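You operate a simulated robot arm through the tools that you are given. There is no shell and no other tool. Be economical: measure what you need, move in short steps, check, and stop when the job is done.

You are at the controls of a simulated two-armed robot. One attempt, no reset.

TASK
Take the cloth from the narrow granite worktop and leave it on the white side plate on the counter by the fridge. Fetch the masher and stand it on the dining table top. Take the shaker that says "herb" from the yard table top and leave it on the cup shelf. Put the beige spoon from the yard table top on the top of the chest. Put the green food tin from the yard table top on the top of the chest and the red food tin on the yard table shelf. Put the green tin on top of the blue plant pot on the dining table top. Put the wooden block on the side bench top away on the yard table shelf. Put the feed bottle on the dining table top. Take the orange cushion and put it on the laundry bench top. The order is free. Set down upright: masher, shaker, food tin, green tin, feed bottle.

Only the result counts: the job must be done as asked and must still hold three seconds after the hand-in. Knocking over, shifting, dropping, spilling or breaking anything else fails it. Flat cloth is picked up by pressing the open fingertips on it (5 to 10 N) and closing them slowly along it; thin cloth reads only 2 to 8 mm in the jaws.

THE ROBOT
Two 7-joint arms with two-finger parallel grippers on one trunk, on a base that drives. Base frame: it is fixed to the floor where the robot stands at the start and does not move with it; the origin is under the middle of the robot, x ahead of it, y to its left, z up. Lengths are in m, angles in rad, forces in N, time in s.
The left shoulder is at the start at [0.05, 0.168, 1.132], the right one opposite. Places, roughly: cloth (11x7x4 cm) [0.5, -0.1, 0.9]; cup shelf [-1.1, 2.4, 1.2]; cushion [-1.75, 1, 0.5]; dining table top [-1.1, 1, 0.8]; feed bottle [-3.5, 0.75, 0.5]; food tin [-1.25, 4.5, 0.75]; green tin [-1.25, 4.5, 0.5]; laundry bench top [-3.6, 1.8, 0.4]; masher (8x8x19 cm) [0.5, -0.1, 0.3]; plant pot (9x9x10 cm) [-1, 0.3, 0.8]; shaker [-0.25, 4.5, 0.75]; side plate (19x19x3 cm) [0.4, -1.6, 0.9]; spoon [-0.5, 4.5, 0.75]; top of the chest [-1.8, 2.4, 0.5]; wooden block (6x5x5 cm) [-2.4, 4.8, 0.8]; yard table shelf [-0.6, 4.5, 0.3]. Payload 1.57 kg a hand.
The TCP of each hand is the grasp point between the finger pads, 0.03 m short of the fingertips. In the tool frame z runs along the fingers and y along their closing line. The gripper opens to 0.08 m. The fingers are 0.017 m wide and 0.012 m thick; the gripper's body (0.04 by 0.082 m) begins 0.08 m behind the TCP.
Orientation is that of the tool frame in the base frame, as a unit quaternion [x, y, z, w]. With the fingers straight down and closing along the base's y, the tool's x points along the base's -x, its y along +y and its z along -z.

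THE INTERFACE
- The arms move only by the tool play_rows. It takes "left_commands", "right_commands" or both (then of equal length, played together; a hand with none holds still); each is a list of rows, each a list of 7 numbers: the gripper command, from -1 (shut) to 1 (fully open), values between in proportion, then the shift along the tool's x, y, z in units of 50 mm (1.0 is 50 mm), then the turn, a rotation vector about the tool's x, y, z in units of 4 degrees (1.0 is 4 degrees). In form: [[hand, dx, dy, dz, ax, ay, az], ...]. A call has 1 to 12 rows; each row shifts and turns the commanded pose from where the row before left it, along the tool's axes as they then stand. A call with a number of a shift or a turn outside -1 to 1 is refused whole. A row lasts 0.2 s, in which the tool goes at most 0.05 m and 0.15 rad; a call with a longer step from one row to the next is refused whole, and so is a gripper value outside its range. A pose out of reach is approached as far as the arm can. The call stops where the force on the tool passes 40 N (or 10 N more than at its start, if that is more) or the arm is blocked; 0.2 s more then pass. The fingers move at their own pace (about 0.045 m/s each) and stop on an object; they squeeze with about 33 N. The grip force told is the motor's: it shows also when the fingers shut on nothing. Time passes only in rows, and 0.2 s behind the last, so rows that do not move let the fingers close. It gives the time, the measured TCP pose, the force on the tool (base axes), the opening and the grip force at its end, in the units of the frame above (readings bear some noise), with the torque about the TCP (base axes, N m) and any sound that the robot's microphone picked up.
- Cameras (640 x 400 px; columns grow to the right, rows downward): "scene" is now at [0.0789, 0.0441, 1.3017]; the picture's right is [0.76, -0.65, 0.00], its down [-0.60, -0.70, -0.40] and it looks along [0.26, 0.30, -0.92] (base axes); focal length 214 px, centre (320, 200). "left" rides on the left gripper at [0.072, 0.007, -0.122] in its tool frame; the picture's right is [-0.09, 1.00, 0.00], its down [-0.84, -0.08, -0.54] and it looks along [-0.54, -0.05, 0.84] (tool axes); focal length 238 px, centre (320, 200). "right" rides on the right gripper at [0.072, -0.007, -0.122] in its tool frame; the picture's right is [0.09, 1.00, 0.00], its down [-0.84, 0.08, -0.54] and it looks along [-0.54, 0.05, 0.84] (tool axes); focal length 238 px, centre (320, 200).
- camera(camera): a new picture of that camera. No time passes.
- slide_trunk(by): slides the trunk up (or, below 0, down) by that many m; the arms and the scene camera ride with it, the base frame stays. It gives what a move gives, with no picture.
- roll_base(legs): drives the robot by 1 to 6 legs, each [ahead, left, turn to the left] in m, m and rad, along the robot's own axes; the way and the turn of a leg run together, so that a leg with both is an arc; at most 1.5 m and 3.142 rad a leg. The arms and the cameras ride along, it lands a little off, and it stops where it bumps. It gives what a move gives.
- turn_head(pan, tilt): turns the head with the scene camera to pan (to the left, within 1.396 rad either way) and tilt (down, from -0.506 to 1.204), counted from straight ahead of the robot. It gives what a move gives.
- measure_at(camera, pixels): for up to 12 pixels [column, row] of the newest picture of that camera ("zoom" is the newest enlarged one), the place [x, y, z] in the base frame of the surface seen there, good to about 0.002 m. No time passes.
- inspect(camera, box): a new picture of the part [left, top, right, bottom] of that camera's present view, enlarged. No time passes.
- job_done(): hands the job in; it is judged then, once.

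Keep the steps short. Do not move on a guess: measure, check each grasp and each placing, and mend mistakes. In all there are 350 turns and 288 pictures (those below and enlarged ones count). Leave the grippers open and the arms clear of the work at the hand-in unless told otherwise, and finish with a single line.

The tools are called after "Emit:" as a command line: name --argument value ..., lists and objects as JSON in quotes. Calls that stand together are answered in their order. play_rows: Moves the arms, as the interface text tells. Its arguments: {"type":"object","properties":{"left_commands":{"type":"array","items":{"type":"array","items":{"type":"number"}}},"right_commands":{"type":"array","items":{"type":"array","items":{"type":"number"}}}},"required":[]} The other tools are called the same way: slide_trunk (by) slides the trunk up or down; roll_base (legs) drives the base; turn_head (pan, tilt) turns the head that bears the scene camera; camera (camera) takes a picture; measure_at (camera, pixels) gives the place of the surface under pixels of a picture; inspect (camera, box) takes an enlarged picture of a part of a camera's view; job_done () hands the job in.

At the start:

```text
clock: 0.0
left_ee_pos: [0.409, 0.0358, 1.2203]
left_ee_rot: [-0.001, 1.0, 0.0, 0.001]
left_force: [0.6, -0.5, 0.8]
left_torque: [0.01, -0.01, 0.02]
left_gripper_width: 0.08
left_grip_force: 0.1
right_ee_pos: [0.4285, -0.3753, 1.2223]
right_ee_rot: [0.001, 1.0, 0.0, 0.001]
right_force: [0.0, -0.3, 0.3]
right_torque: [-0.03, 0.0, 0.05]
right_gripper_width: 0.0801
right_grip_force: 0.1
trunk travel left (down, up): [-0.3, 0.143]
robot x, y, heading: [-0.0045, 0.0003, -0.005]
head pan, tilt: [0.862, 1.159]
```

scene: 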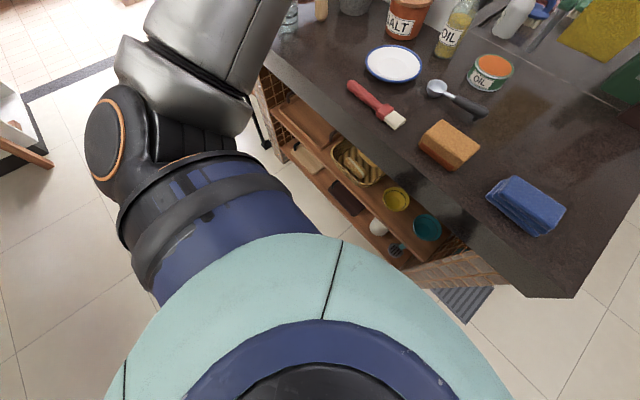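
right: 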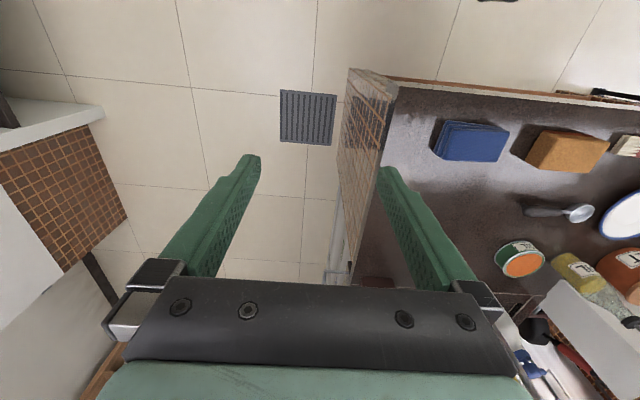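
left: 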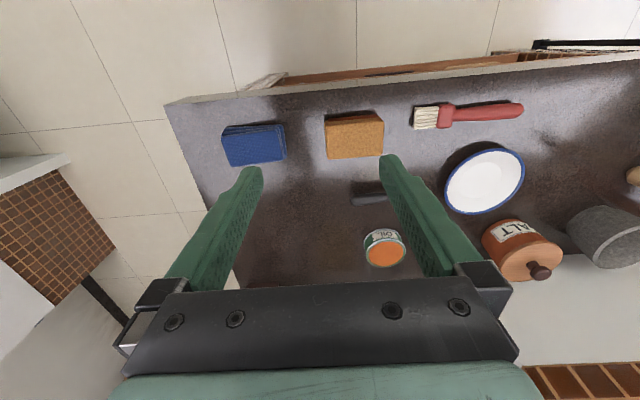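

I see the blue folded cloth at scene (525,205) and an orange sponge next to it. I'll measure the cloth and its neighbours first.

Emit:
measure_at --camera "scene" --pixels '[[525, 200], [497, 188], [515, 178], [562, 208], [540, 233], [490, 200], [450, 140], [427, 225], [398, 250], [376, 225], [395, 200], [580, 295]]'

Emit:
measure_at --camera "left" --pixels '[[254, 145], [225, 135], [283, 127], [285, 158], [228, 165], [354, 130]]'

Emit:
inspect --camera "scene" --box '[260, 90, 500, 290]'

```text
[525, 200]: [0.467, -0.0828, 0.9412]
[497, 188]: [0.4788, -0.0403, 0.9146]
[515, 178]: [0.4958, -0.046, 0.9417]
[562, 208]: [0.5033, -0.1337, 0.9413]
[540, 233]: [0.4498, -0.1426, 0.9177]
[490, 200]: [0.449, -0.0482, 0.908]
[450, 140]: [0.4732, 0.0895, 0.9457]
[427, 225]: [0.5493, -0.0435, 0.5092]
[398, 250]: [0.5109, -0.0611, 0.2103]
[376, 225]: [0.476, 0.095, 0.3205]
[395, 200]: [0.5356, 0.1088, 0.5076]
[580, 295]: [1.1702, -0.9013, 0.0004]
```

```text
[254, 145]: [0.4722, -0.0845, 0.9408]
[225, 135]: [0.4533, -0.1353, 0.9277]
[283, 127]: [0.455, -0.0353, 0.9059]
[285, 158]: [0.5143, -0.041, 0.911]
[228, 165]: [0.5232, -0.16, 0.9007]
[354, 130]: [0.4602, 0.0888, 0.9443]
```

```text
2.00 times, centred on (380, 190) of scene
```

zoom: 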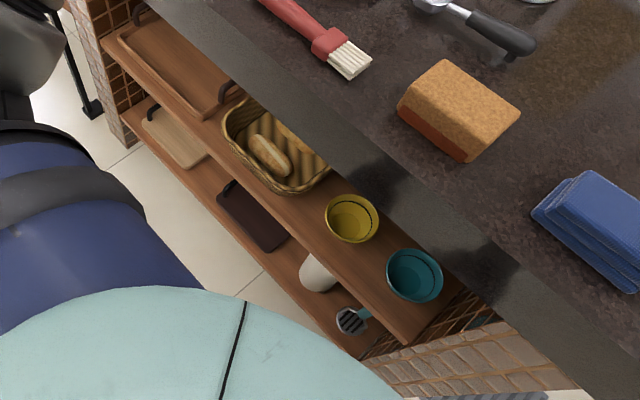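

The cloth is a folded stack, long side along y, centred near [0.482,-0.088] with its top at z=0.941 and the counter at about 0.90. The right hand must close along x. I'll turn the right tool about its z and move the left hand away to +y.

Emit:
play_rows --left_commands '[[1, 0, 1, 0, 0, 0, 0], [1, 0, 1, 0, 0, 0, 0], [1, 0, 1, 0, 0, 0, 0], [1, 0, 1, 0, 0, 0, 0], [1, 0, 1, 0, 0, 0, 0], [1, 0, 0, 0, 0, 0, 0], [1, 0, 0, 0, 0, 0, 0], [1, 0, 0, 0, 0, 0, 0], [1, 0, 0, 0, 0, 0, 0], [1, 0, 0, 0, 0, 0, 0], [1, 0, 0, 0, 0, 0, 0], [1, 0, 0, 0, 0, 0, 0]]' --right_commands '[[1, 0, 0, 0, 0, 0, 1], [1, 0, 0, 0, 0, 0, 1], [1, 0, 0, 0, 0, 0, 1], [1, 0, 0, 0, 0, 0, 1], [1, 0, 0, 0, 0, 0, 1], [1, 0, 0, 0, 0, 0, 1], [1, 0, 0, 0, 0, 0, 1], [1, 0, 0, 0, 0, 0, 1], [1, 0, 0, 0, 0, 0, 1], [1, 0, 0, 0, 0, 0, 1], [1, 0, 0, 0, 0, 0, 1], [1, 0, 0, 0, 0, 0, 1]]'

Emit:
play_rows --right_commands '[[1, 0, 0, 0, 0, 0, 1], [1, 0, 0, 0, 0, 0, 1], [1, 0, 0, 0, 0, 0, 1], [1, 0, 0, 0, 0, 0, 1], [1, 0, 0, 0, 0, 0, 1], [1, 0, 0, 0, 0, 0, 1], [1, 0, 0, 0, 0, 0, 1], [1, 0, 0, 0, 0, 0, 1], [1, 0, 0, 0, 0, 0, 1], [1, 0, 0, 0, 0, 0, 1], [1, 0, 0, 0, 0, 0, 0.5], [1, 0, 0, 0, 0, 0, 0]]'

```text
clock: 2.6
left_ee_pos: [0.4054, 0.2868, 1.2217]
left_ee_rot: [-0.001, 1.0, 0.0, 0.0]
left_force: [-0.4, 0.2, 0.5]
left_torque: [-0.02, 0.0, -0.01]
left_gripper_width: 0.08
left_grip_force: 0.1
right_ee_pos: [0.4274, -0.3749, 1.2243]
right_ee_rot: [0.408, 0.913, 0.0, 0.001]
right_force: [1.3, 0.9, -0.3]
right_torque: [0.02, 0.0, 0.0]
right_gripper_width: 0.0801
right_grip_force: 0.2
trunk travel left (down, up): [-0.3, 0.143]
robot x, y, heading: [0.0011, 0.0009, -0.0]
head pan, tilt: [0.862, 1.159]
```

```text
clock: 5.2
left_ee_pos: [0.4064, 0.2863, 1.2221]
left_ee_rot: [-0.001, 1.0, 0.0, -0.001]
left_force: [-0.2, -0.5, -0.2]
left_torque: [-0.02, -0.01, 0.01]
left_gripper_width: 0.0802
left_grip_force: 0.1
right_ee_pos: [0.4286, -0.374, 1.2234]
right_ee_rot: [0.708, 0.706, 0.0, 0.0]
right_force: [-0.2, -0.1, 0.6]
right_torque: [0.0, -0.05, 0.01]
right_gripper_width: 0.0802
right_grip_force: 0.0
trunk travel left (down, up): [-0.3, 0.143]
robot x, y, heading: [-0.0021, -0.0023, -0.001]
head pan, tilt: [0.862, 1.159]
```

The rotation worked: tool x is now base +y and tool y is base +x. Next I move over the cloth and part-way down.

Emit:
play_rows --right_commands '[[1, 0.95, 0.2, 0, 0, 0, 0], [1, 0.95, 0.2, 0, 0, 0, 0], [1, 0.95, 0.2, 0, 0, 0, 0], [1, 0.95, 0.2, 0, 0, 0, 0], [1, 0.95, 0.2, 0, 0, 0, 0], [1, 0.97, 0.08, 0, 0, 0, 0], [1, 0, 0, 1, 0, 0, 0], [1, 0, 0, 1, 0, 0, 0], [1, 0, 0, 1, 0, 0, 0], [1, 0, 0, 1, 0, 0, 0], [1, 0, 0, 0, 0, 0, 0]]'

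Emit:
camera --camera "right"

```text
clock: 7.6
left_ee_pos: [0.4074, 0.2853, 1.2218]
left_ee_rot: [-0.001, 1.0, 0.001, 0.0]
left_force: [-0.5, -0.2, 0.8]
left_torque: [-0.02, 0.01, 0.01]
left_gripper_width: 0.08
left_grip_force: 0.1
right_ee_pos: [0.4162, -0.1658, 0.982]
right_ee_rot: [0.707, 0.707, 0.0, 0.001]
right_force: [-0.1, -0.1, -0.3]
right_torque: [-0.01, -0.02, -0.01]
right_gripper_width: 0.0797
right_grip_force: 0.1
right hand out of reach, approached as far as the arm can: row 3, 4, 5, 6
trunk travel left (down, up): [-0.3, 0.143]
robot x, y, heading: [-0.0041, 0.0008, -0.002]
head pan, tilt: [0.862, 1.159]
```

```text
283 pictures are left
```

right: 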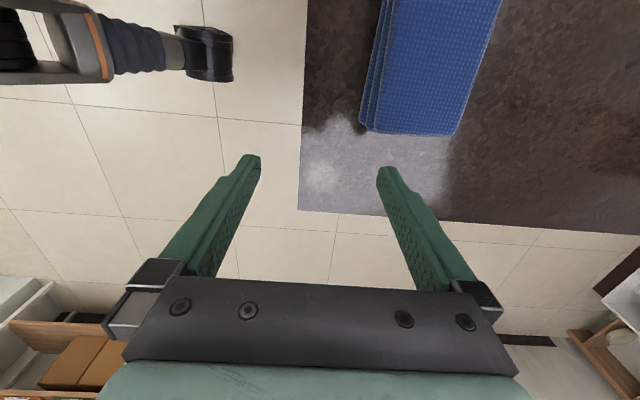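

The hand stopped short at [0.416,-0.166]. I'll lift a little and shift the base left and a bit ahead so the cloth lies under the hand.

Emit:
play_rows --right_commands '[[1, 0, 0, -0.6, 0, 0, 0], [1, 0, 0, 0, 0, 0, 0]]'

Emit:
roll_base --legs '[[0.0, 0.1, 0], [0.05, 0.0, 0]]'

Emit:
camera --camera "right"

```text
clock: 8.2
left_ee_pos: [0.4065, 0.2862, 1.2214]
left_ee_rot: [-0.001, 1.0, 0.0, 0.0]
left_force: [-0.3, -0.5, 0.4]
left_torque: [-0.01, -0.01, -0.02]
left_gripper_width: 0.0798
left_grip_force: 0.1
right_ee_pos: [0.4179, -0.1685, 1.0136]
right_ee_rot: [0.707, 0.707, -0.001, 0.0]
right_force: [-0.3, -0.3, 0.3]
right_torque: [-0.01, 0.01, 0.01]
right_gripper_width: 0.08
right_grip_force: 0.0
trunk travel left (down, up): [-0.3, 0.143]
robot x, y, heading: [0.0002, -0.0001, -0.002]
head pan, tilt: [0.862, 1.159]
```

```text
clock: 9.9
left_ee_pos: [0.4559, 0.3864, 1.2206]
left_ee_rot: [-0.002, 1.0, 0.0, 0.0]
left_force: [0.3, 0.1, -0.2]
left_torque: [-0.04, 0.03, 0.01]
left_gripper_width: 0.0796
left_grip_force: 0.1
right_ee_pos: [0.4679, -0.0664, 1.0137]
right_ee_rot: [0.707, 0.707, 0.0, -0.001]
right_force: [-0.2, -0.7, 0.3]
right_torque: [0.02, 0.01, -0.01]
right_gripper_width: 0.0798
right_grip_force: 0.0
trunk travel left (down, up): [-0.3, 0.143]
robot x, y, heading: [0.0521, 0.0978, 0.005]
head pan, tilt: [0.862, 1.159]
```

```text
282 pictures are left
```

right: 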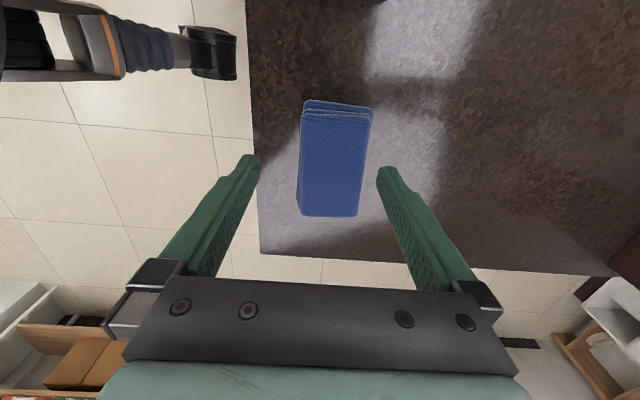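

Emit:
measure_at --camera "right" --pixels '[[340, 135], [330, 200], [306, 150], [366, 150], [301, 205], [357, 212], [290, 200], [380, 225]]'

```text
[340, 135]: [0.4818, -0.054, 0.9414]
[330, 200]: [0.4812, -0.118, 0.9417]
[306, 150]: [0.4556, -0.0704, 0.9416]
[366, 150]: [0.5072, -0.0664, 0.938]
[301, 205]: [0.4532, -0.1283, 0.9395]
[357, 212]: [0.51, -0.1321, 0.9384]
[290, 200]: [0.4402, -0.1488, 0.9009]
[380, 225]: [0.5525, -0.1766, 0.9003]
```

Cloth centre is [0.481,-0.09], about 6 cm wide in x, with its top at 0.941. I'll align over it and go down to TCP z≈0.937.

Emit:
play_rows --right_commands '[[1, -0.48, 0.26, 0, 0, 0, 0], [1, 0, 0, 0.5, 0, 0, 0], [1, 0, 0, 0.5, 0, 0, 0], [1, 0, 0, 0.5, 0, 0, 0], [1, 0, 0, 0, 0, 0, 0]]'

Emit:
camera --camera "right"

```text
clock: 11.1
left_ee_pos: [0.4553, 0.388, 1.2208]
left_ee_rot: [-0.002, 1.0, 0.0, 0.0]
left_force: [0.8, -0.1, -0.5]
left_torque: [0.03, 0.01, 0.02]
left_gripper_width: 0.0799
left_grip_force: 0.0
right_ee_pos: [0.4788, -0.09, 0.9375]
right_ee_rot: [0.707, 0.707, 0.0, 0.0]
right_force: [-0.8, 1.2, 0.6]
right_torque: [-0.02, 0.01, -0.03]
right_gripper_width: 0.0801
right_grip_force: 0.0
trunk travel left (down, up): [-0.3, 0.143]
robot x, y, heading: [0.0458, 0.0986, -0.0]
head pan, tilt: [0.862, 1.159]
```

```text
281 pictures are left
```

right: 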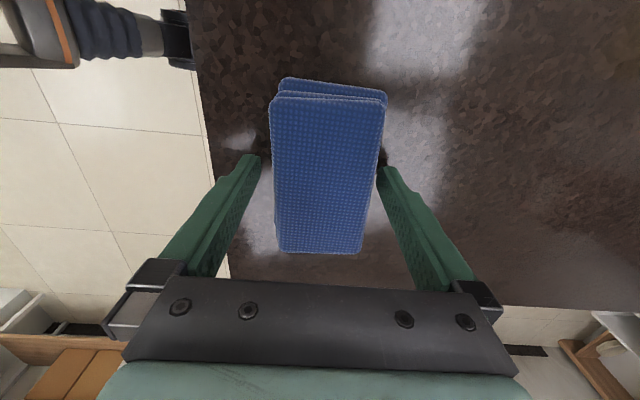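

Both fingers straddle the stack. I'll go a little lower, close, wait, and lift.

Emit:
play_rows --right_commands '[[1, 0, 0, 0.04, 0, 0, 0], [-1, 0, 0, 0, 0, 0, 0], [-1, 0, 0, 0, 0, 0, 0], [-1, 0, 0, 0, 0, 0, 0], [-1, 0, 0, 0, 0, 0, 0], [-1, 0, 0, 0, 0, 0, 0], [-1, 0, 0, -0.5, 0, 0, 0], [-1, 0, 0, -1, 0, 0, 0], [-1, 0, 0, -1, 0, 0, 0], [-1, 0, 0, 0, 0, 0, 0]]'

Emit:
camera --camera "right"

Emit:
turn_head --pan -1.1 --tilt 0.5

Emit:
camera --camera "scene"

```text
clock: 13.3
left_ee_pos: [0.4549, 0.3865, 1.2201]
left_ee_rot: [-0.002, 1.0, 0.0, 0.0]
left_force: [0.1, 0.6, 0.6]
left_torque: [0.0, 0.01, 0.01]
left_gripper_width: 0.0798
left_grip_force: 0.1
right_ee_pos: [0.4785, -0.0908, 1.0632]
right_ee_rot: [0.708, 0.707, 0.0, 0.0]
right_force: [-0.8, 0.8, -0.5]
right_torque: [-0.02, -0.01, 0.0]
right_gripper_width: 0.0639
right_grip_force: 32.9
trunk travel left (down, up): [-0.3, 0.143]
robot x, y, heading: [0.0487, 0.0981, 0.003]
head pan, tilt: [0.862, 1.159]
```

```text
280 pictures are left
```

right: 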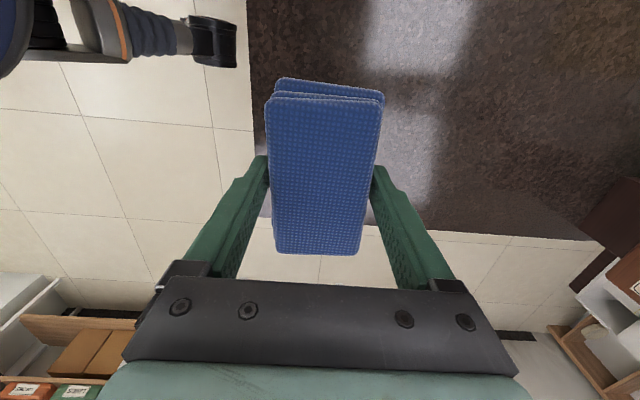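

```text
clock: 15.2
left_ee_pos: [0.4553, 0.3858, 1.2212]
left_ee_rot: [-0.002, 1.0, 0.0, 0.0]
left_force: [0.1, -0.6, 0.0]
left_torque: [0.02, 0.0, 0.02]
left_gripper_width: 0.0797
left_grip_force: 0.1
right_ee_pos: [0.4779, -0.0907, 1.0627]
right_ee_rot: [0.706, 0.708, 0.001, 0.0]
right_force: [0.2, -0.4, -0.1]
right_torque: [0.01, 0.0, 0.0]
right_gripper_width: 0.0643
right_grip_force: 32.8
trunk travel left (down, up): [-0.3, 0.143]
robot x, y, heading: [0.0473, 0.0947, 0.0]
head pan, tilt: [-1.1, 0.499]
```

```text
279 pictures are left
```

scene: 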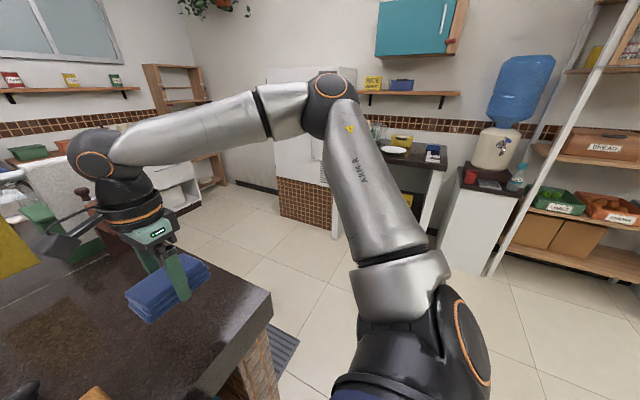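

The cloth is held (64 mm). The white plate shows at scene (393,150). I'll measure it and the counter around it.

Emit:
inspect --camera "scene" --box '[310, 90, 530, 250]'

Emit:
measure_at --camera "scene" --pixels '[[393, 150], [381, 149], [406, 150], [435, 165], [430, 155], [403, 140], [440, 175], [300, 200], [340, 230], [470, 170], [250, 190]]'

```text
2.50 times, centred on (420, 170) of scene
```

zoom: 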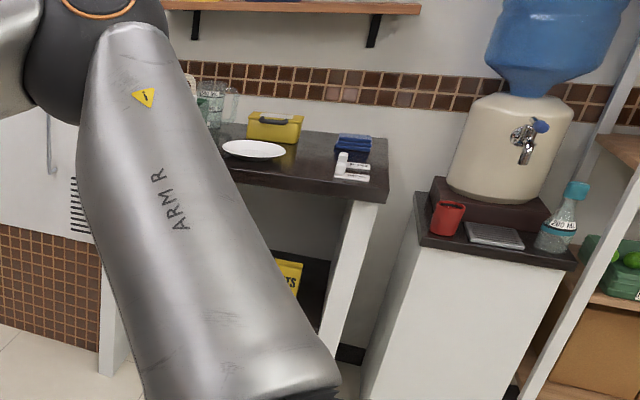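

```text
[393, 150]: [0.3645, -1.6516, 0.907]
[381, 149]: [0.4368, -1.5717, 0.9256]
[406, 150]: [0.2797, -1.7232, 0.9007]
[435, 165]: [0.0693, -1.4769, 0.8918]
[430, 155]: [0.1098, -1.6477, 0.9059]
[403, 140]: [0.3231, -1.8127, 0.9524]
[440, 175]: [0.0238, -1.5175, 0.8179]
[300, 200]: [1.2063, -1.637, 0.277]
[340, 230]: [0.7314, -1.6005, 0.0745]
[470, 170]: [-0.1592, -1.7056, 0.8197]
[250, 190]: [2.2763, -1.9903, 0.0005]
```

Plate centre is about [0.37,-1.64]. I'll back off, drive right, and turn to face -y in the open.

Emit:
roll_base --legs '[[-0.15, 0, 0], [0, -0.7, 0], [0, 0, -1.571]]'

Emit:
turn_head --pan 0.0 --tilt 0.55

Emit:
camera --camera "scene"

```text
clock: 23.8
left_ee_pos: [0.1895, -1.0037, 1.2205]
left_ee_rot: [0.702, 0.712, 0.001, 0.0]
left_force: [-0.4, 0.8, -0.3]
left_torque: [0.0, 0.02, 0.02]
left_gripper_width: 0.0799
left_grip_force: 0.0
right_ee_pos: [-0.2865, -1.0321, 1.0622]
right_ee_rot: [1.0, 0.005, 0.0, 0.0]
right_force: [-0.9, 0.0, 0.0]
right_torque: [0.0, -0.01, 0.02]
right_gripper_width: 0.0642
right_grip_force: 32.7
trunk travel left (down, up): [-0.3, 0.143]
robot x, y, heading: [-0.0995, -0.5997, -1.562]
head pan, tilt: [-1.1, 0.499]
```

```text
clock: 25.1
left_ee_pos: [0.1908, -1.0033, 1.2207]
left_ee_rot: [0.702, 0.712, -0.001, 0.0]
left_force: [-0.1, -0.6, 0.1]
left_torque: [0.03, 0.0, 0.03]
left_gripper_width: 0.0798
left_grip_force: 0.1
right_ee_pos: [-0.2865, -1.0317, 1.0623]
right_ee_rot: [1.0, 0.005, 0.0, 0.0]
right_force: [0.4, -0.3, -0.3]
right_torque: [-0.01, 0.0, -0.02]
right_gripper_width: 0.064
right_grip_force: 33.2
trunk travel left (down, up): [-0.3, 0.143]
robot x, y, heading: [-0.0969, -0.5998, -1.561]
head pan, tilt: [0.0, 0.55]
```

```text
277 pictures are left
```

scene: 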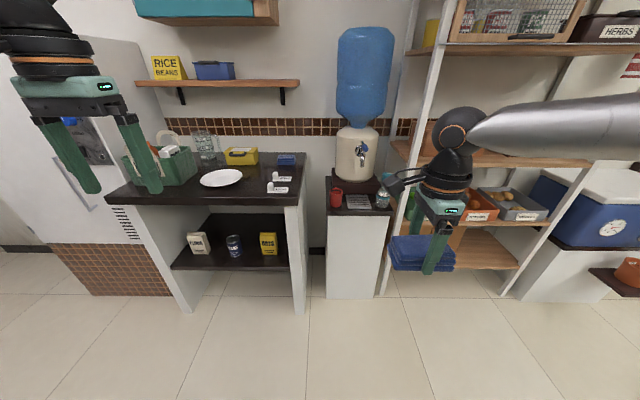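

The counter shows clearly: plate at (221,178), green bin at (160,165), yellow box (240,155), white pepper/salt blocks (278,183). I'll measure them.

Emit:
measure_at --camera "scene" --pixels '[[221, 177], [200, 180], [243, 176], [221, 187], [221, 169], [195, 160], [278, 177], [240, 152], [110, 201], [297, 203], [130, 190], [70, 150]]'

Emit:
inspect --camera "scene" --box '[90, 40, 330, 220]'

```text
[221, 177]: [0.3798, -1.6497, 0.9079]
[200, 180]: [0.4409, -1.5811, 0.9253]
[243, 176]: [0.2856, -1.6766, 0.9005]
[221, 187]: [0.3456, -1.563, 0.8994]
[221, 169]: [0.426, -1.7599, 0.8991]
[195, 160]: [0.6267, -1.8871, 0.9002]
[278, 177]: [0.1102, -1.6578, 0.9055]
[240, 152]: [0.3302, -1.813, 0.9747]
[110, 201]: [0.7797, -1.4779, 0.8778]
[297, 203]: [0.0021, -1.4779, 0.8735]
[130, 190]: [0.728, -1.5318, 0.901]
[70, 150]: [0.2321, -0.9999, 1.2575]
```

```text
2.22 times, centred on (210, 130) of scene
```

zoom: 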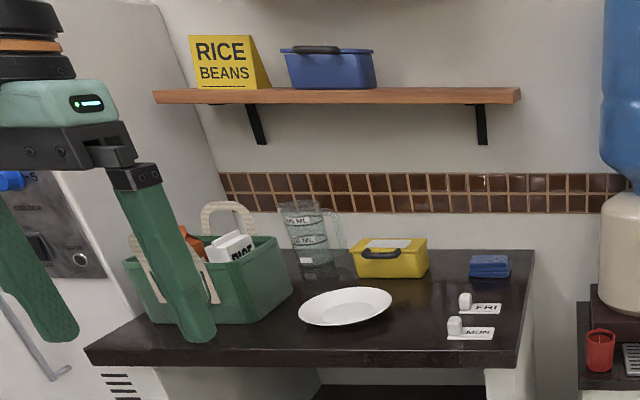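

I'll check the shelf edge, fridge front, and glass positions, and test the forward reach of the right hand in the open.

Emit:
measure_at --camera "scene" --pixels '[[215, 84], [150, 84], [295, 84], [90, 200], [25, 120], [120, 120], [205, 145], [190, 155], [185, 180], [160, 150]]'

Emit:
play_rows --left_commands '[[1, -1, 0, 0, 0, 0, 0], [1, -1, 0, 0, 0, 0, 0], [1, -1, 0, 0, 0, 0, 0], [1, 0, 0, 0, 0, 0, 0], [1, 0, 0, 0, 0, 0, 0]]' --right_commands '[[-1, 0, 1, 0, 0, 0, 0], [-1, 0, 1, 0, 0, 0, 0], [-1, 0, 1, 0, 0, 0, 0], [-1, 0, 0, 0, 0, 0, 0], [-1, 0, 0, 0, 0, 0, 0]]'

```text
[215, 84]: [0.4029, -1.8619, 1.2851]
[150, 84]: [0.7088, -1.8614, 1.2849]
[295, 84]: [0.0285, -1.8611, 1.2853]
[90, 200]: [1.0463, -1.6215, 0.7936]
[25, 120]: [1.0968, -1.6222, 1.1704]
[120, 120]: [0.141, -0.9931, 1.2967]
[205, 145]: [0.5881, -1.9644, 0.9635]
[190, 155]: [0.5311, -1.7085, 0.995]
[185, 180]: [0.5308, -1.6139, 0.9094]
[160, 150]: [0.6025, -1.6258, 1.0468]
```

```text
clock: 26.3
left_ee_pos: [0.1893, -1.1448, 1.2153]
left_ee_rot: [0.703, 0.712, -0.001, 0.001]
left_force: [0.3, 0.3, 0.0]
left_torque: [0.0, -0.02, 0.02]
left_gripper_width: 0.0798
left_grip_force: 0.1
left hand out of reach, approached as far as the arm can: row 3
right_ee_pos: [-0.3181, -1.1307, 1.0534]
right_ee_rot: [1.0, 0.006, 0.001, 0.001]
right_force: [0.1, -0.6, -0.2]
right_torque: [-0.02, 0.03, -0.03]
right_gripper_width: 0.0642
right_grip_force: 32.8
right hand out of reach, approached as far as the arm can: row 2, 3
trunk travel left (down, up): [-0.3, 0.143]
robot x, y, heading: [-0.1028, -0.6026, -1.557]
head pan, tilt: [0.0, 0.55]
```

Forward reach is ~0.53. I'll retract the left hand (its +x is backwards), then drive ahead 0.25 and left 0.70.

Emit:
play_rows --left_commands '[[1, 1, 0, 0, 0, 0, 0], [1, 1, 0, 0, 0, 0, 0], [1, 1, 0, 0, 0, 0, 0], [1, 1, 0, 0, 0, 0, 0], [1, 1, 0, 0, 0, 0, 0], [1, 0, 0, 0, 0, 0, 0]]'

Emit:
roll_base --legs '[[0.25, 0, 0], [0, 0.68, 0]]'

Emit:
camera --camera "scene"

```text
clock: 27.7
left_ee_pos: [0.1849, -0.8967, 1.2102]
left_ee_rot: [0.702, 0.713, 0.0, 0.0]
left_force: [-0.5, 0.0, -0.2]
left_torque: [0.01, -0.04, 0.02]
left_gripper_width: 0.0801
left_grip_force: 0.1
right_ee_pos: [-0.3191, -1.1307, 1.0514]
right_ee_rot: [1.0, 0.006, 0.0, 0.0]
right_force: [-0.1, 0.3, 0.0]
right_torque: [-0.03, 0.0, -0.06]
right_gripper_width: 0.0641
right_grip_force: 33.1
trunk travel left (down, up): [-0.3, 0.143]
robot x, y, heading: [-0.1012, -0.6016, -1.56]
head pan, tilt: [0.0, 0.55]
```

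```text
clock: 32.9
left_ee_pos: [0.8792, -1.1368, 1.2093]
left_ee_rot: [0.702, 0.712, 0.0, 0.0]
left_force: [0.7, -0.6, 0.2]
left_torque: [0.0, 0.05, -0.02]
left_gripper_width: 0.08
left_grip_force: 0.1
right_ee_pos: [0.3767, -1.3715, 1.053]
right_ee_rot: [1.0, 0.007, 0.001, 0.001]
right_force: [-0.2, -0.8, -0.9]
right_torque: [0.05, 0.0, -0.01]
right_gripper_width: 0.0641
right_grip_force: 32.5
trunk travel left (down, up): [-0.3, 0.143]
robot x, y, heading: [0.596, -0.8448, -1.558]
head pan, tilt: [0.0, 0.55]
```

```text
275 pictures are left
```

scene: 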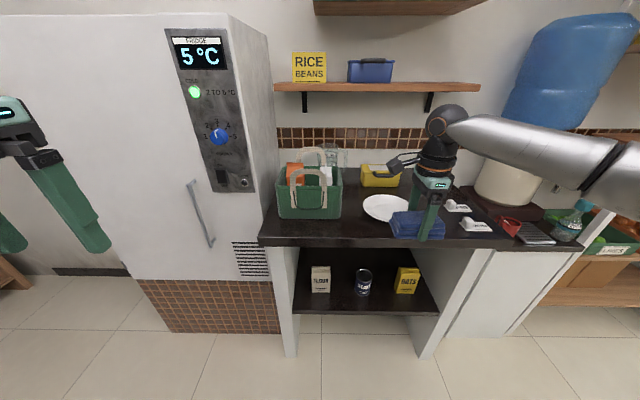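

The path ahead is clear. I drive ahead 0.28 and check from the hand camera.

Emit:
roll_base --legs '[[0.28, 0, 0]]'

Emit:
camera --camera "right"

Emit:
camera --camera "scene"

```text
clock: 34.9
left_ee_pos: [0.8826, -1.4129, 1.2098]
left_ee_rot: [0.701, 0.713, -0.001, 0.0]
left_force: [-0.3, -0.5, -0.1]
left_torque: [0.0, -0.02, 0.02]
left_gripper_width: 0.08
left_grip_force: 0.1
right_ee_pos: [0.3788, -1.6471, 1.0526]
right_ee_rot: [1.0, 0.006, 0.001, 0.001]
right_force: [0.5, -0.2, -0.6]
right_torque: [0.03, -0.01, -0.03]
right_gripper_width: 0.064
right_grip_force: 33.0
trunk travel left (down, up): [-0.3, 0.143]
robot x, y, heading: [0.5965, -1.115, -1.564]
head pan, tilt: [0.0, 0.55]
```

```text
274 pictures are left
```

right: 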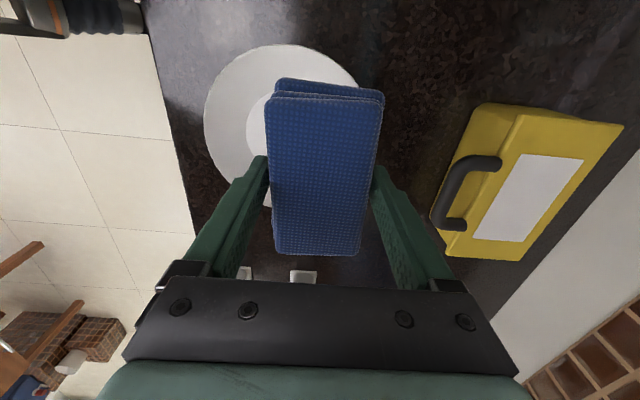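

```text
273 pictures are left
```

scene: 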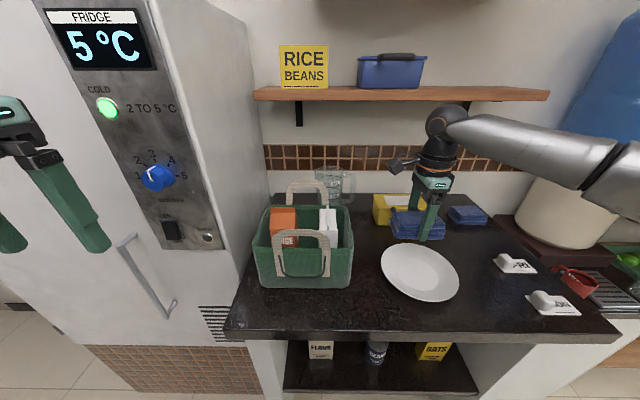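

Emit:
measure_at --camera "scene" --pixels '[[383, 265], [456, 276], [412, 246], [430, 299], [420, 270], [390, 215], [385, 222], [350, 280]]'

Emit:
measure_at --camera "right" --pixels '[[208, 115], [270, 48], [340, 70], [225, 165], [250, 110], [440, 215], [445, 190]]'

```text
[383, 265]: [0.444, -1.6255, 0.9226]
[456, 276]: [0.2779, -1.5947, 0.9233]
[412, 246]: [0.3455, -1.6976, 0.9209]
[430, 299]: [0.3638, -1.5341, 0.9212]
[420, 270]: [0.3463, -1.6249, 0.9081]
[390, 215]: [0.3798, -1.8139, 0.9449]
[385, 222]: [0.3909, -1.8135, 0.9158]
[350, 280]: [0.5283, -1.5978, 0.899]
```

```text
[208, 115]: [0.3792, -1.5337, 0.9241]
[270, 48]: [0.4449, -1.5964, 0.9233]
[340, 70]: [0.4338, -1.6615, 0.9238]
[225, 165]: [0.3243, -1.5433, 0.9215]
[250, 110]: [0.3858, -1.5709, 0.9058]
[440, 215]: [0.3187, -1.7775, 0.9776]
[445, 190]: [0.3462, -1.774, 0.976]
```

Plate centre is [0.36,-1.615], inside floor at z 0.907. I'll move there and lower to just above touching.

Emit:
play_rows --right_commands '[[-1, -0.38, -0.64, 0, 0, 0, 0], [-1, 0, 0, 0.7, 0, 0, 0], [-1, 0, 0, 0.7, 0, 0, 0], [-1, 0, 0, 0.5, 0, 0, 0], [-1, 0, 0, 0.2, 0, 0, 0], [-1, 0, 0, 0, 0, 0, 0]]'

Emit:
camera --camera "right"

```text
clock: 36.3
left_ee_pos: [0.883, -1.4119, 1.2105]
left_ee_rot: [0.702, 0.712, -0.001, 0.0]
left_force: [-0.5, -1.1, -0.1]
left_torque: [-0.01, 0.02, -0.01]
left_gripper_width: 0.0798
left_grip_force: 0.2
right_ee_pos: [0.3603, -1.616, 0.9516]
right_ee_rot: [1.0, 0.006, 0.001, 0.004]
right_force: [2.1, -0.9, 15.9]
right_torque: [0.32, 0.54, -0.03]
right_gripper_width: 0.064
right_grip_force: 32.5
trunk travel left (down, up): [-0.3, 0.143]
robot x, y, heading: [0.5954, -1.118, -1.555]
head pan, tilt: [0.0, 0.55]
```

```text
272 pictures are left
```

right: 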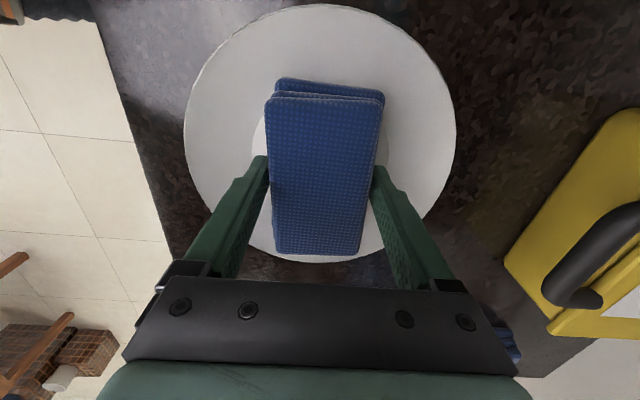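

The cloth touches the plate (16 N). I'll ease up 2 mm, open, and rise.

Emit:
play_rows --right_commands '[[-1, 0, 0, -0.05, 0, 0, 0], [0.75, 0, 0, 0, 0, 0, 0], [0.75, 0, 0, 0, 0, 0, 0], [0.75, 0, 0, 0, 0, 0, 0], [0.75, 0, 0, -0.3, 0, 0, 0], [0.75, 0, 0, -1, 0, 0, 0], [0.75, 0, 0, -1, 0, 0, 0], [0.75, 0, 0, -1, 0, 0, 0], [0.75, 0, 0, -1, 0, 0, 0], [0.75, 0, 0, 0, 0, 0, 0]]'

Emit:
camera --camera "right"

```text
clock: 38.5
left_ee_pos: [0.883, -1.4139, 1.2096]
left_ee_rot: [0.702, 0.712, 0.0, 0.0]
left_force: [-0.3, 0.7, -0.5]
left_torque: [-0.03, -0.02, 0.01]
left_gripper_width: 0.0802
left_grip_force: 0.0
right_ee_pos: [0.3587, -1.6188, 1.1638]
right_ee_rot: [1.0, 0.004, 0.001, 0.002]
right_force: [1.0, -0.6, 0.0]
right_torque: [-0.01, 0.01, -0.03]
right_gripper_width: 0.0699
right_grip_force: 0.0
trunk travel left (down, up): [-0.3, 0.143]
robot x, y, heading: [0.6024, -1.1146, -1.552]
head pan, tilt: [0.0, 0.55]
```

```text
271 pictures are left
```

right: 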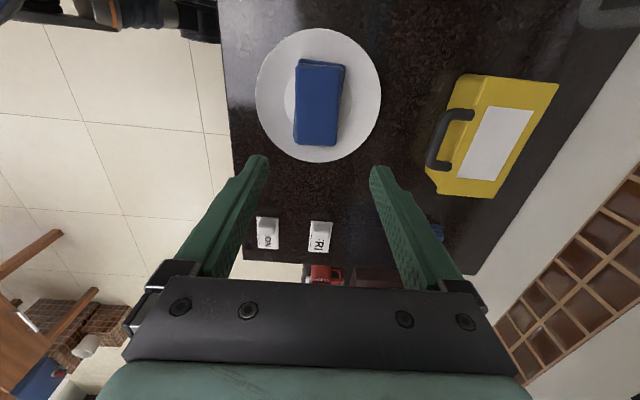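

The cloth lies flat on the plate. Next is the masher: I retract the right hand, back out, and return in front of the granite worktop facing +x.

Emit:
play_rows --right_commands '[[1, 0, -1, 0, 0, 0, 0], [1, 0, -1, 0, 0, 0, 0], [1, 0, -1, 0, 0, 0, 0], [1, 0, -1, 0, 0, 0, 0], [1, 0, -1, 0, 0, 0, 0], [1, 0, 0, 0, 0, 0, 0]]'

Emit:
roll_base --legs '[[-0.3, 0, 0], [0, -0.8, 0], [0, 0, 1.56], [0, 0.55, 0]]'

Emit:
slide_trunk --by -0.3

Emit:
turn_head --pan 0.3 --tilt 0.6

Emit:
camera --camera "scene"

```text
clock: 39.9
left_ee_pos: [0.8815, -1.4133, 1.2094]
left_ee_rot: [0.702, 0.712, 0.0, 0.0]
left_force: [0.3, -0.6, 0.0]
left_torque: [0.02, 0.03, 0.05]
left_gripper_width: 0.0801
left_grip_force: 0.1
right_ee_pos: [0.3573, -1.3644, 1.1622]
right_ee_rot: [1.0, 0.005, 0.001, -0.001]
right_force: [0.1, -1.2, 0.1]
right_torque: [-0.03, -0.01, 0.0]
right_gripper_width: 0.0801
right_grip_force: 0.1
trunk travel left (down, up): [-0.3, 0.143]
robot x, y, heading: [0.5979, -1.1176, -1.561]
head pan, tilt: [0.0, 0.55]
```

```text
clock: 52.3
left_ee_pos: [0.085, 0.0004, 1.2102]
left_ee_rot: [-0.012, 1.0, 0.0, 0.0]
left_force: [0.2, -0.3, -0.4]
left_torque: [0.0, -0.01, -0.01]
left_gripper_width: 0.0799
left_grip_force: 0.1
right_ee_pos: [0.0443, -0.5264, 1.1625]
right_ee_rot: [0.699, 0.715, 0.001, 0.0]
right_force: [0.1, -0.1, 0.2]
right_torque: [0.02, 0.02, -0.03]
right_gripper_width: 0.0801
right_grip_force: 0.1
trunk travel left (down, up): [-0.3, 0.143]
robot x, y, heading: [-0.2096, -0.2881, 0.02]
head pan, tilt: [0.0, 0.55]
```

```text
clock: 55.3
left_ee_pos: [0.0843, -0.0006, 0.9096]
left_ee_rot: [-0.013, 1.0, 0.0, 0.0]
left_force: [-0.2, -0.3, 0.0]
left_torque: [0.0, 0.0, -0.03]
left_gripper_width: 0.0802
left_grip_force: 0.0
right_ee_pos: [0.0427, -0.5257, 0.8637]
right_ee_rot: [0.699, 0.715, 0.001, 0.0]
right_force: [0.3, -0.1, -0.1]
right_torque: [0.03, -0.03, -0.03]
right_gripper_width: 0.08
right_grip_force: 0.0
trunk travel left (down, up): [0.0, 0.443]
robot x, y, heading: [-0.2099, -0.2878, 0.023]
head pan, tilt: [0.0, 0.55]
```

```text
clock: 56.1
left_ee_pos: [0.0845, -0.0007, 0.9098]
left_ee_rot: [-0.013, 1.0, 0.0, 0.0]
left_force: [0.2, 0.1, 1.0]
left_torque: [0.0, 0.02, 0.01]
left_gripper_width: 0.0798
left_grip_force: 0.0
right_ee_pos: [0.0424, -0.5262, 0.8626]
right_ee_rot: [0.699, 0.715, 0.002, -0.001]
right_force: [1.7, -1.0, 0.3]
right_torque: [0.0, -0.01, -0.02]
right_gripper_width: 0.08
right_grip_force: 0.2
trunk travel left (down, up): [0.0, 0.443]
robot x, y, heading: [-0.2105, -0.2874, 0.019]
head pan, tilt: [0.3, 0.6]
```

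```text
270 pictures are left
```

scene: 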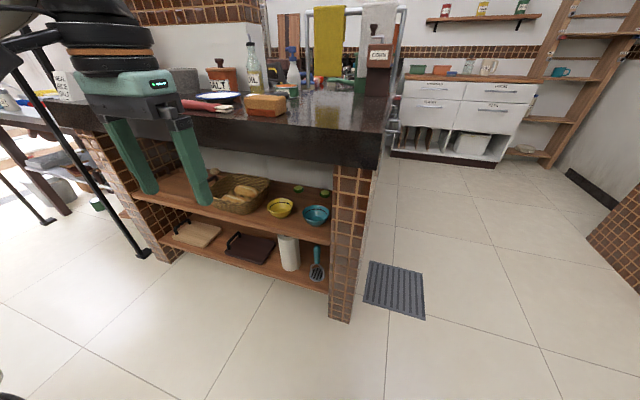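

Emit:
inspect --camera "scene" --box '[240, 180, 380, 310]'

Emit:
measure_at --camera "scene" --pixels '[[318, 252], [316, 272], [317, 263], [315, 215], [290, 250], [333, 260], [330, 200], [310, 240], [327, 291], [350, 200], [356, 265], [300, 190]]'

```text
3.08 times, centred on (310, 245) of scene
```

zoom: 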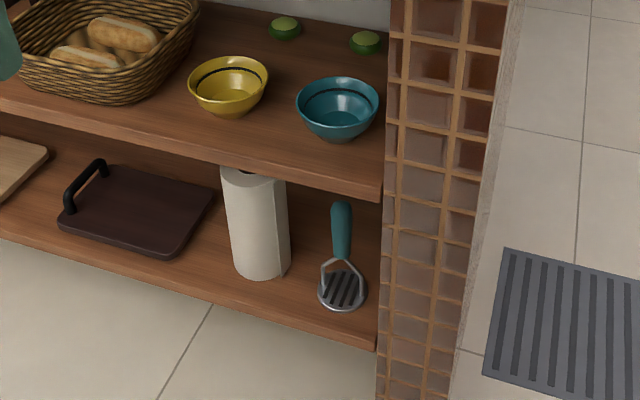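

```text
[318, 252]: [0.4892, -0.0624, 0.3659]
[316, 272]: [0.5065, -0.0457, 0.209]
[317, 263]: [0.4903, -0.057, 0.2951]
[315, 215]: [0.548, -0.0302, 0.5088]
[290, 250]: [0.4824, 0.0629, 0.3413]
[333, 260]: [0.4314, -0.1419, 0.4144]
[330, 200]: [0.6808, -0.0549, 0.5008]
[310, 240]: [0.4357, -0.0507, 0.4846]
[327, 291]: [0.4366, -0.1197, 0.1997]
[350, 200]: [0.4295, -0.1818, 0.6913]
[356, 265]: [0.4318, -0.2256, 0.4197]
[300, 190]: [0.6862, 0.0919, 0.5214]
```

The masher stands head-down, teal handle up. I'll measure the handle from the enlarged view.

Emit:
measure_at --camera "zoom" --pixels '[[341, 204], [342, 230], [343, 255], [332, 230], [350, 230], [343, 290], [320, 290], [365, 290], [285, 220], [383, 300], [384, 250], [280, 165]]'

```text
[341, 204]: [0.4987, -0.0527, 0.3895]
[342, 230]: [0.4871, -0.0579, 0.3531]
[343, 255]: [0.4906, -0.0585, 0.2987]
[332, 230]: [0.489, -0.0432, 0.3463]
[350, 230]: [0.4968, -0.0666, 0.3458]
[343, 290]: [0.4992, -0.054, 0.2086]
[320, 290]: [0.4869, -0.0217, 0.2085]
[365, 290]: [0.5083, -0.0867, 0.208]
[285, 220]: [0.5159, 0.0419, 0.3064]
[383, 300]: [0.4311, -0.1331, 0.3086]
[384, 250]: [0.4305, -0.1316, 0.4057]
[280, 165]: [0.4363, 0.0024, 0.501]
```

Handle centre is about [0.50,-0.056], z 0.30–0.39. I'll pitch the left tool so the fingers point forward and 30° down (−60° about tool y).

Emit:
play_rows --left_commands '[[1, 0, 0, 0, 0, -1, 0], [1, 0, 0, 0, 0, -1, 0], [1, 0, 0, 0, 0, -1, 0], [1, 0, 0, 0, 0, -1, 0], [1, 0, 0, 0, 0, -1, 0], [1, 0, 0, 0, 0, -1, 0], [1, 0, 0, 0, 0, -1, 0], [1, 0, 0, 0, 0, -1, 0], [1, 0, 0, 0, 0, -1, 0], [1, 0, 0, 0, 0, -1, 0], [1, 0, 0, 0, 0, -1, 0], [1, 0, 0, 0, 0, -1, 0]]'

Emit:
play_rows --left_commands '[[1, 0, 0, 0, 0, -1, 0], [1, 0, 0, 0, 0, -1, 0], [1, 0, 0, 0, 0, -1, 0], [1, 0.866, 0, 0.5, 0, 0, 0], [1, 0.866, 0, 0.5, 0, 0, 0], [1, 0.866, 0, 0.5, 0, 0, 0], [1, 0.866, 0, 0.5, 0, 0, 0], [1, 0.866, 0, 0.5, 0, 0, 0], [1, 0.866, 0, 0.5, 0, 0, 0], [1, 0, 0, 0, 0, 0, 0]]'

```text
clock: 58.7
left_ee_pos: [0.0843, -0.0005, 0.909]
left_ee_rot: [-0.012, 0.913, 0.005, 0.408]
left_force: [-0.4, -0.4, -0.3]
left_torque: [-0.01, 0.01, 0.01]
left_gripper_width: 0.0799
left_grip_force: 0.1
right_ee_pos: [0.0429, -0.5262, 0.8634]
right_ee_rot: [0.699, 0.715, 0.001, 0.0]
right_force: [0.2, 0.2, -0.2]
right_torque: [0.0, -0.03, 0.03]
right_gripper_width: 0.0799
right_grip_force: 0.2
trunk travel left (down, up): [0.0, 0.443]
robot x, y, heading: [-0.2076, -0.2892, 0.023]
head pan, tilt: [0.3, 0.6]
```

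```text
clock: 60.9
left_ee_pos: [0.1917, 0.0797, 0.7346]
left_ee_rot: [-0.009, 0.867, 0.005, 0.499]
left_force: [-0.4, -0.5, -1.4]
left_torque: [-0.02, -0.02, 0.01]
left_gripper_width: 0.0799
left_grip_force: 0.1
left hand out of reach, approached as far as the arm can: row 3, 4, 5, 6, 7, 8, 9
right_ee_pos: [0.0437, -0.5262, 0.8626]
right_ee_rot: [0.698, 0.716, 0.001, 0.0]
right_force: [0.1, -0.4, -0.5]
right_torque: [0.0, 0.0, -0.02]
right_gripper_width: 0.0798
right_grip_force: 0.0
trunk travel left (down, up): [0.0, 0.443]
robot x, y, heading: [-0.208, -0.2926, 0.021]
head pan, tilt: [0.3, 0.6]
```

The hand was too near the body to descend. I'll bring it ahead and inward, then lower.

Emit:
play_rows --left_commands '[[1, -0.2, -0.7, 0.346, 0, 0, 0], [1, -0.2, -0.7, 0.346, 0, 0, 0], [1, -0.2, -0.7, 0.346, 0, 0, 0], [1, -0.2, -0.7, 0.346, 0, 0, 0], [1, 0.866, 0, 0.5, 0, 0, 0], [1, 0.866, 0, 0.5, 0, 0, 0], [1, 0.866, 0, 0.5, 0, 0, 0], [1, 0.866, 0, 0.5, 0, 0, 0], [1, 0, 0, 0, 0, 0, 0]]'

```text
clock: 62.9
left_ee_pos: [0.2763, -0.0566, 0.5366]
left_ee_rot: [-0.011, 0.866, 0.006, 0.5]
left_force: [-0.7, -0.2, 0.1]
left_torque: [-0.04, -0.01, 0.01]
left_gripper_width: 0.0798
left_grip_force: 0.1
right_ee_pos: [0.0431, -0.5247, 0.8625]
right_ee_rot: [0.7, 0.714, 0.001, 0.0]
right_force: [-0.1, 0.0, 0.2]
right_torque: [0.04, 0.0, 0.02]
right_gripper_width: 0.0801
right_grip_force: 0.0
trunk travel left (down, up): [0.0, 0.443]
robot x, y, heading: [-0.2089, -0.2885, 0.021]
head pan, tilt: [0.3, 0.6]
```

Good. Now lower to z≈0.35.

Emit:
play_rows --left_commands '[[1, 0.866, 0, 0.5, 0, 0, 0], [1, 0.866, 0, 0.5, 0, 0, 0], [1, 0.866, 0, 0.5, 0, 0, 0], [1, 0.7, 0, 0.4, 0, 0, 0], [1, 0, 0, 0, 0, 0, 0]]'

Emit:
camera --camera "left"

Emit:
camera --camera "scene"

```text
clock: 64.1
left_ee_pos: [0.2747, -0.0589, 0.3434]
left_ee_rot: [-0.01, 0.866, 0.006, 0.5]
left_force: [0.1, -0.7, -0.3]
left_torque: [0.04, -0.01, 0.0]
left_gripper_width: 0.0801
left_grip_force: 0.1
right_ee_pos: [0.0433, -0.5255, 0.863]
right_ee_rot: [0.699, 0.715, 0.002, -0.001]
right_force: [-0.3, 0.6, 0.6]
right_torque: [0.04, 0.0, -0.03]
right_gripper_width: 0.0798
right_grip_force: 0.2
trunk travel left (down, up): [0.0, 0.443]
robot x, y, heading: [-0.2129, -0.2922, 0.025]
head pan, tilt: [0.3, 0.6]
```

```text
268 pictures are left
```

left: 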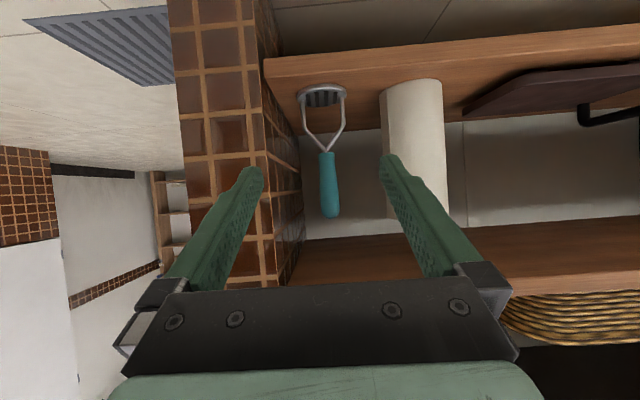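

```text
267 pictures are left
```

scene: 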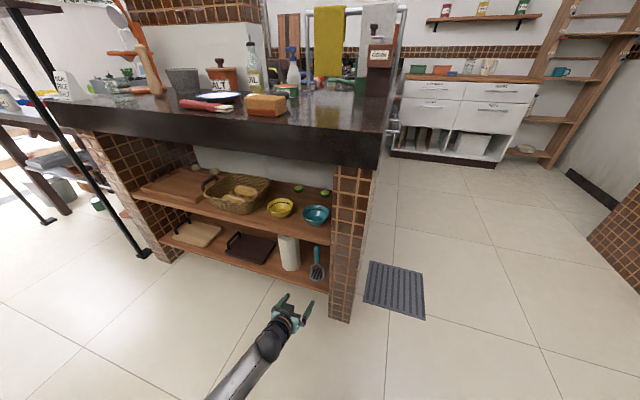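

Emit:
measure_at --camera "left" --pixels '[[329, 160], [330, 185], [332, 212], [322, 185], [339, 185], [323, 95], [302, 95], [345, 95], [290, 200], [385, 130], [330, 245]]'

```text
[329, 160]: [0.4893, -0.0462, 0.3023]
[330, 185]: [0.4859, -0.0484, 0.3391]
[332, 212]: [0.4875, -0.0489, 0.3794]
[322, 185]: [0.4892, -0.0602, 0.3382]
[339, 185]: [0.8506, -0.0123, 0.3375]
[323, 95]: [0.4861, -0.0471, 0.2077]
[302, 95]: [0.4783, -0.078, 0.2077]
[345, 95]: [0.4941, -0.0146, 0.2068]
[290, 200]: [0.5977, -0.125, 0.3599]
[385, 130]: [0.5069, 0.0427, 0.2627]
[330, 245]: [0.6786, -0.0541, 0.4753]
```

Handle axis is about [0.498,-0.052]. I narrow the opening to ~5.5 cm and drive ahead 0.20.

Emit:
play_rows --left_commands '[[0.4, 0, 0, 0, 0, 0, 0], [0.4, 0, 0, 0, 0, 0, 0]]'

Emit:
roll_base --legs '[[0.19, 0, 0]]'

Emit:
camera --camera "left"

```text
clock: 64.7
left_ee_pos: [0.2745, -0.0597, 0.3457]
left_ee_rot: [-0.01, 0.866, 0.006, 0.5]
left_force: [0.4, 0.4, -0.2]
left_torque: [0.0, -0.03, 0.0]
left_gripper_width: 0.0558
left_grip_force: 0.0
right_ee_pos: [0.0428, -0.5274, 0.8623]
right_ee_rot: [0.699, 0.715, 0.001, 0.0]
right_force: [0.0, -0.1, -0.2]
right_torque: [-0.04, 0.0, 0.01]
right_gripper_width: 0.08
right_grip_force: 0.1
trunk travel left (down, up): [0.0, 0.443]
robot x, y, heading: [-0.2117, -0.2881, 0.021]
head pan, tilt: [0.3, 0.6]
```

```text
clock: 66.3
left_ee_pos: [0.4656, -0.0535, 0.3439]
left_ee_rot: [-0.012, 0.866, 0.006, 0.5]
left_force: [0.3, 0.8, 0.4]
left_torque: [0.04, 0.02, 0.0]
left_gripper_width: 0.056
left_grip_force: 0.1
right_ee_pos: [0.2355, -0.5213, 0.8629]
right_ee_rot: [0.698, 0.717, 0.001, 0.001]
right_force: [-0.5, -1.0, -0.3]
right_torque: [0.0, -0.02, 0.02]
right_gripper_width: 0.0801
right_grip_force: 0.1
trunk travel left (down, up): [0.0, 0.443]
robot x, y, heading: [-0.0159, -0.2832, 0.027]
head pan, tilt: [0.3, 0.6]
```

```text
266 pictures are left
```

left: 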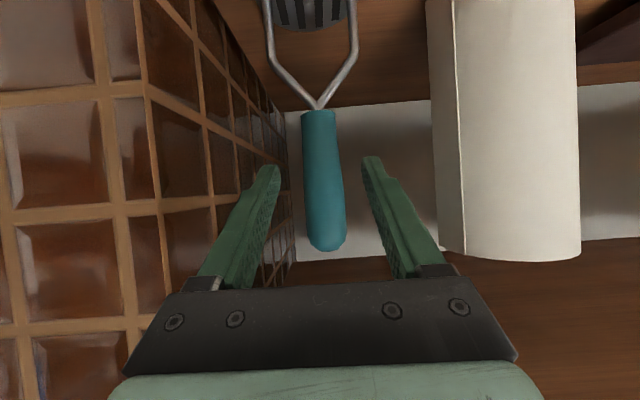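

The handle sits centred between the fingers. I go forward 3.2 cm, close, and lift 1.5 cm.

Emit:
play_rows --left_commands '[[0.4, -0.16, 0, 0.277, 0, 0, 0], [0.4, -0.16, 0, 0.277, 0, 0, 0], [0.4, 0, 0, 0, 0, 0, 0], [-1, 0, 0, 0, 0, 0, 0], [-1, 0, 0, 0, 0, 0, 0], [-1, 0, 0, 0, 0, 0, 0], [-1, 0, 0, 0, 0, 0, 0], [-1, -0.26, 0, -0.15, 0, 0, 0], [-1, 0, 0, 0, 0, 0, 0]]'

Emit:
camera --camera "left"

```text
clock: 68.3
left_ee_pos: [0.4998, -0.0517, 0.359]
left_ee_rot: [-0.012, 0.866, 0.007, 0.5]
left_force: [1.2, -0.4, -2.2]
left_torque: [-0.01, -0.01, 0.0]
left_gripper_width: 0.0277
left_grip_force: 33.0
right_ee_pos: [0.2367, -0.5199, 0.8633]
right_ee_rot: [0.698, 0.717, 0.002, 0.0]
right_force: [0.1, -0.1, -0.5]
right_torque: [0.01, -0.02, -0.04]
right_gripper_width: 0.0801
right_grip_force: 0.0
trunk travel left (down, up): [0.0, 0.443]
robot x, y, heading: [-0.0129, -0.2843, 0.028]
head pan, tilt: [0.3, 0.6]
```

```text
265 pictures are left
```

left: 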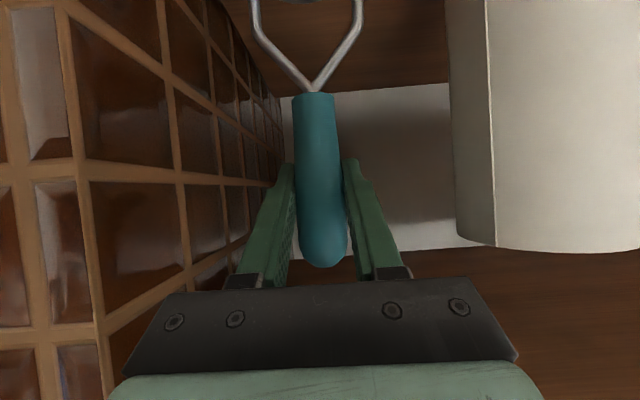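

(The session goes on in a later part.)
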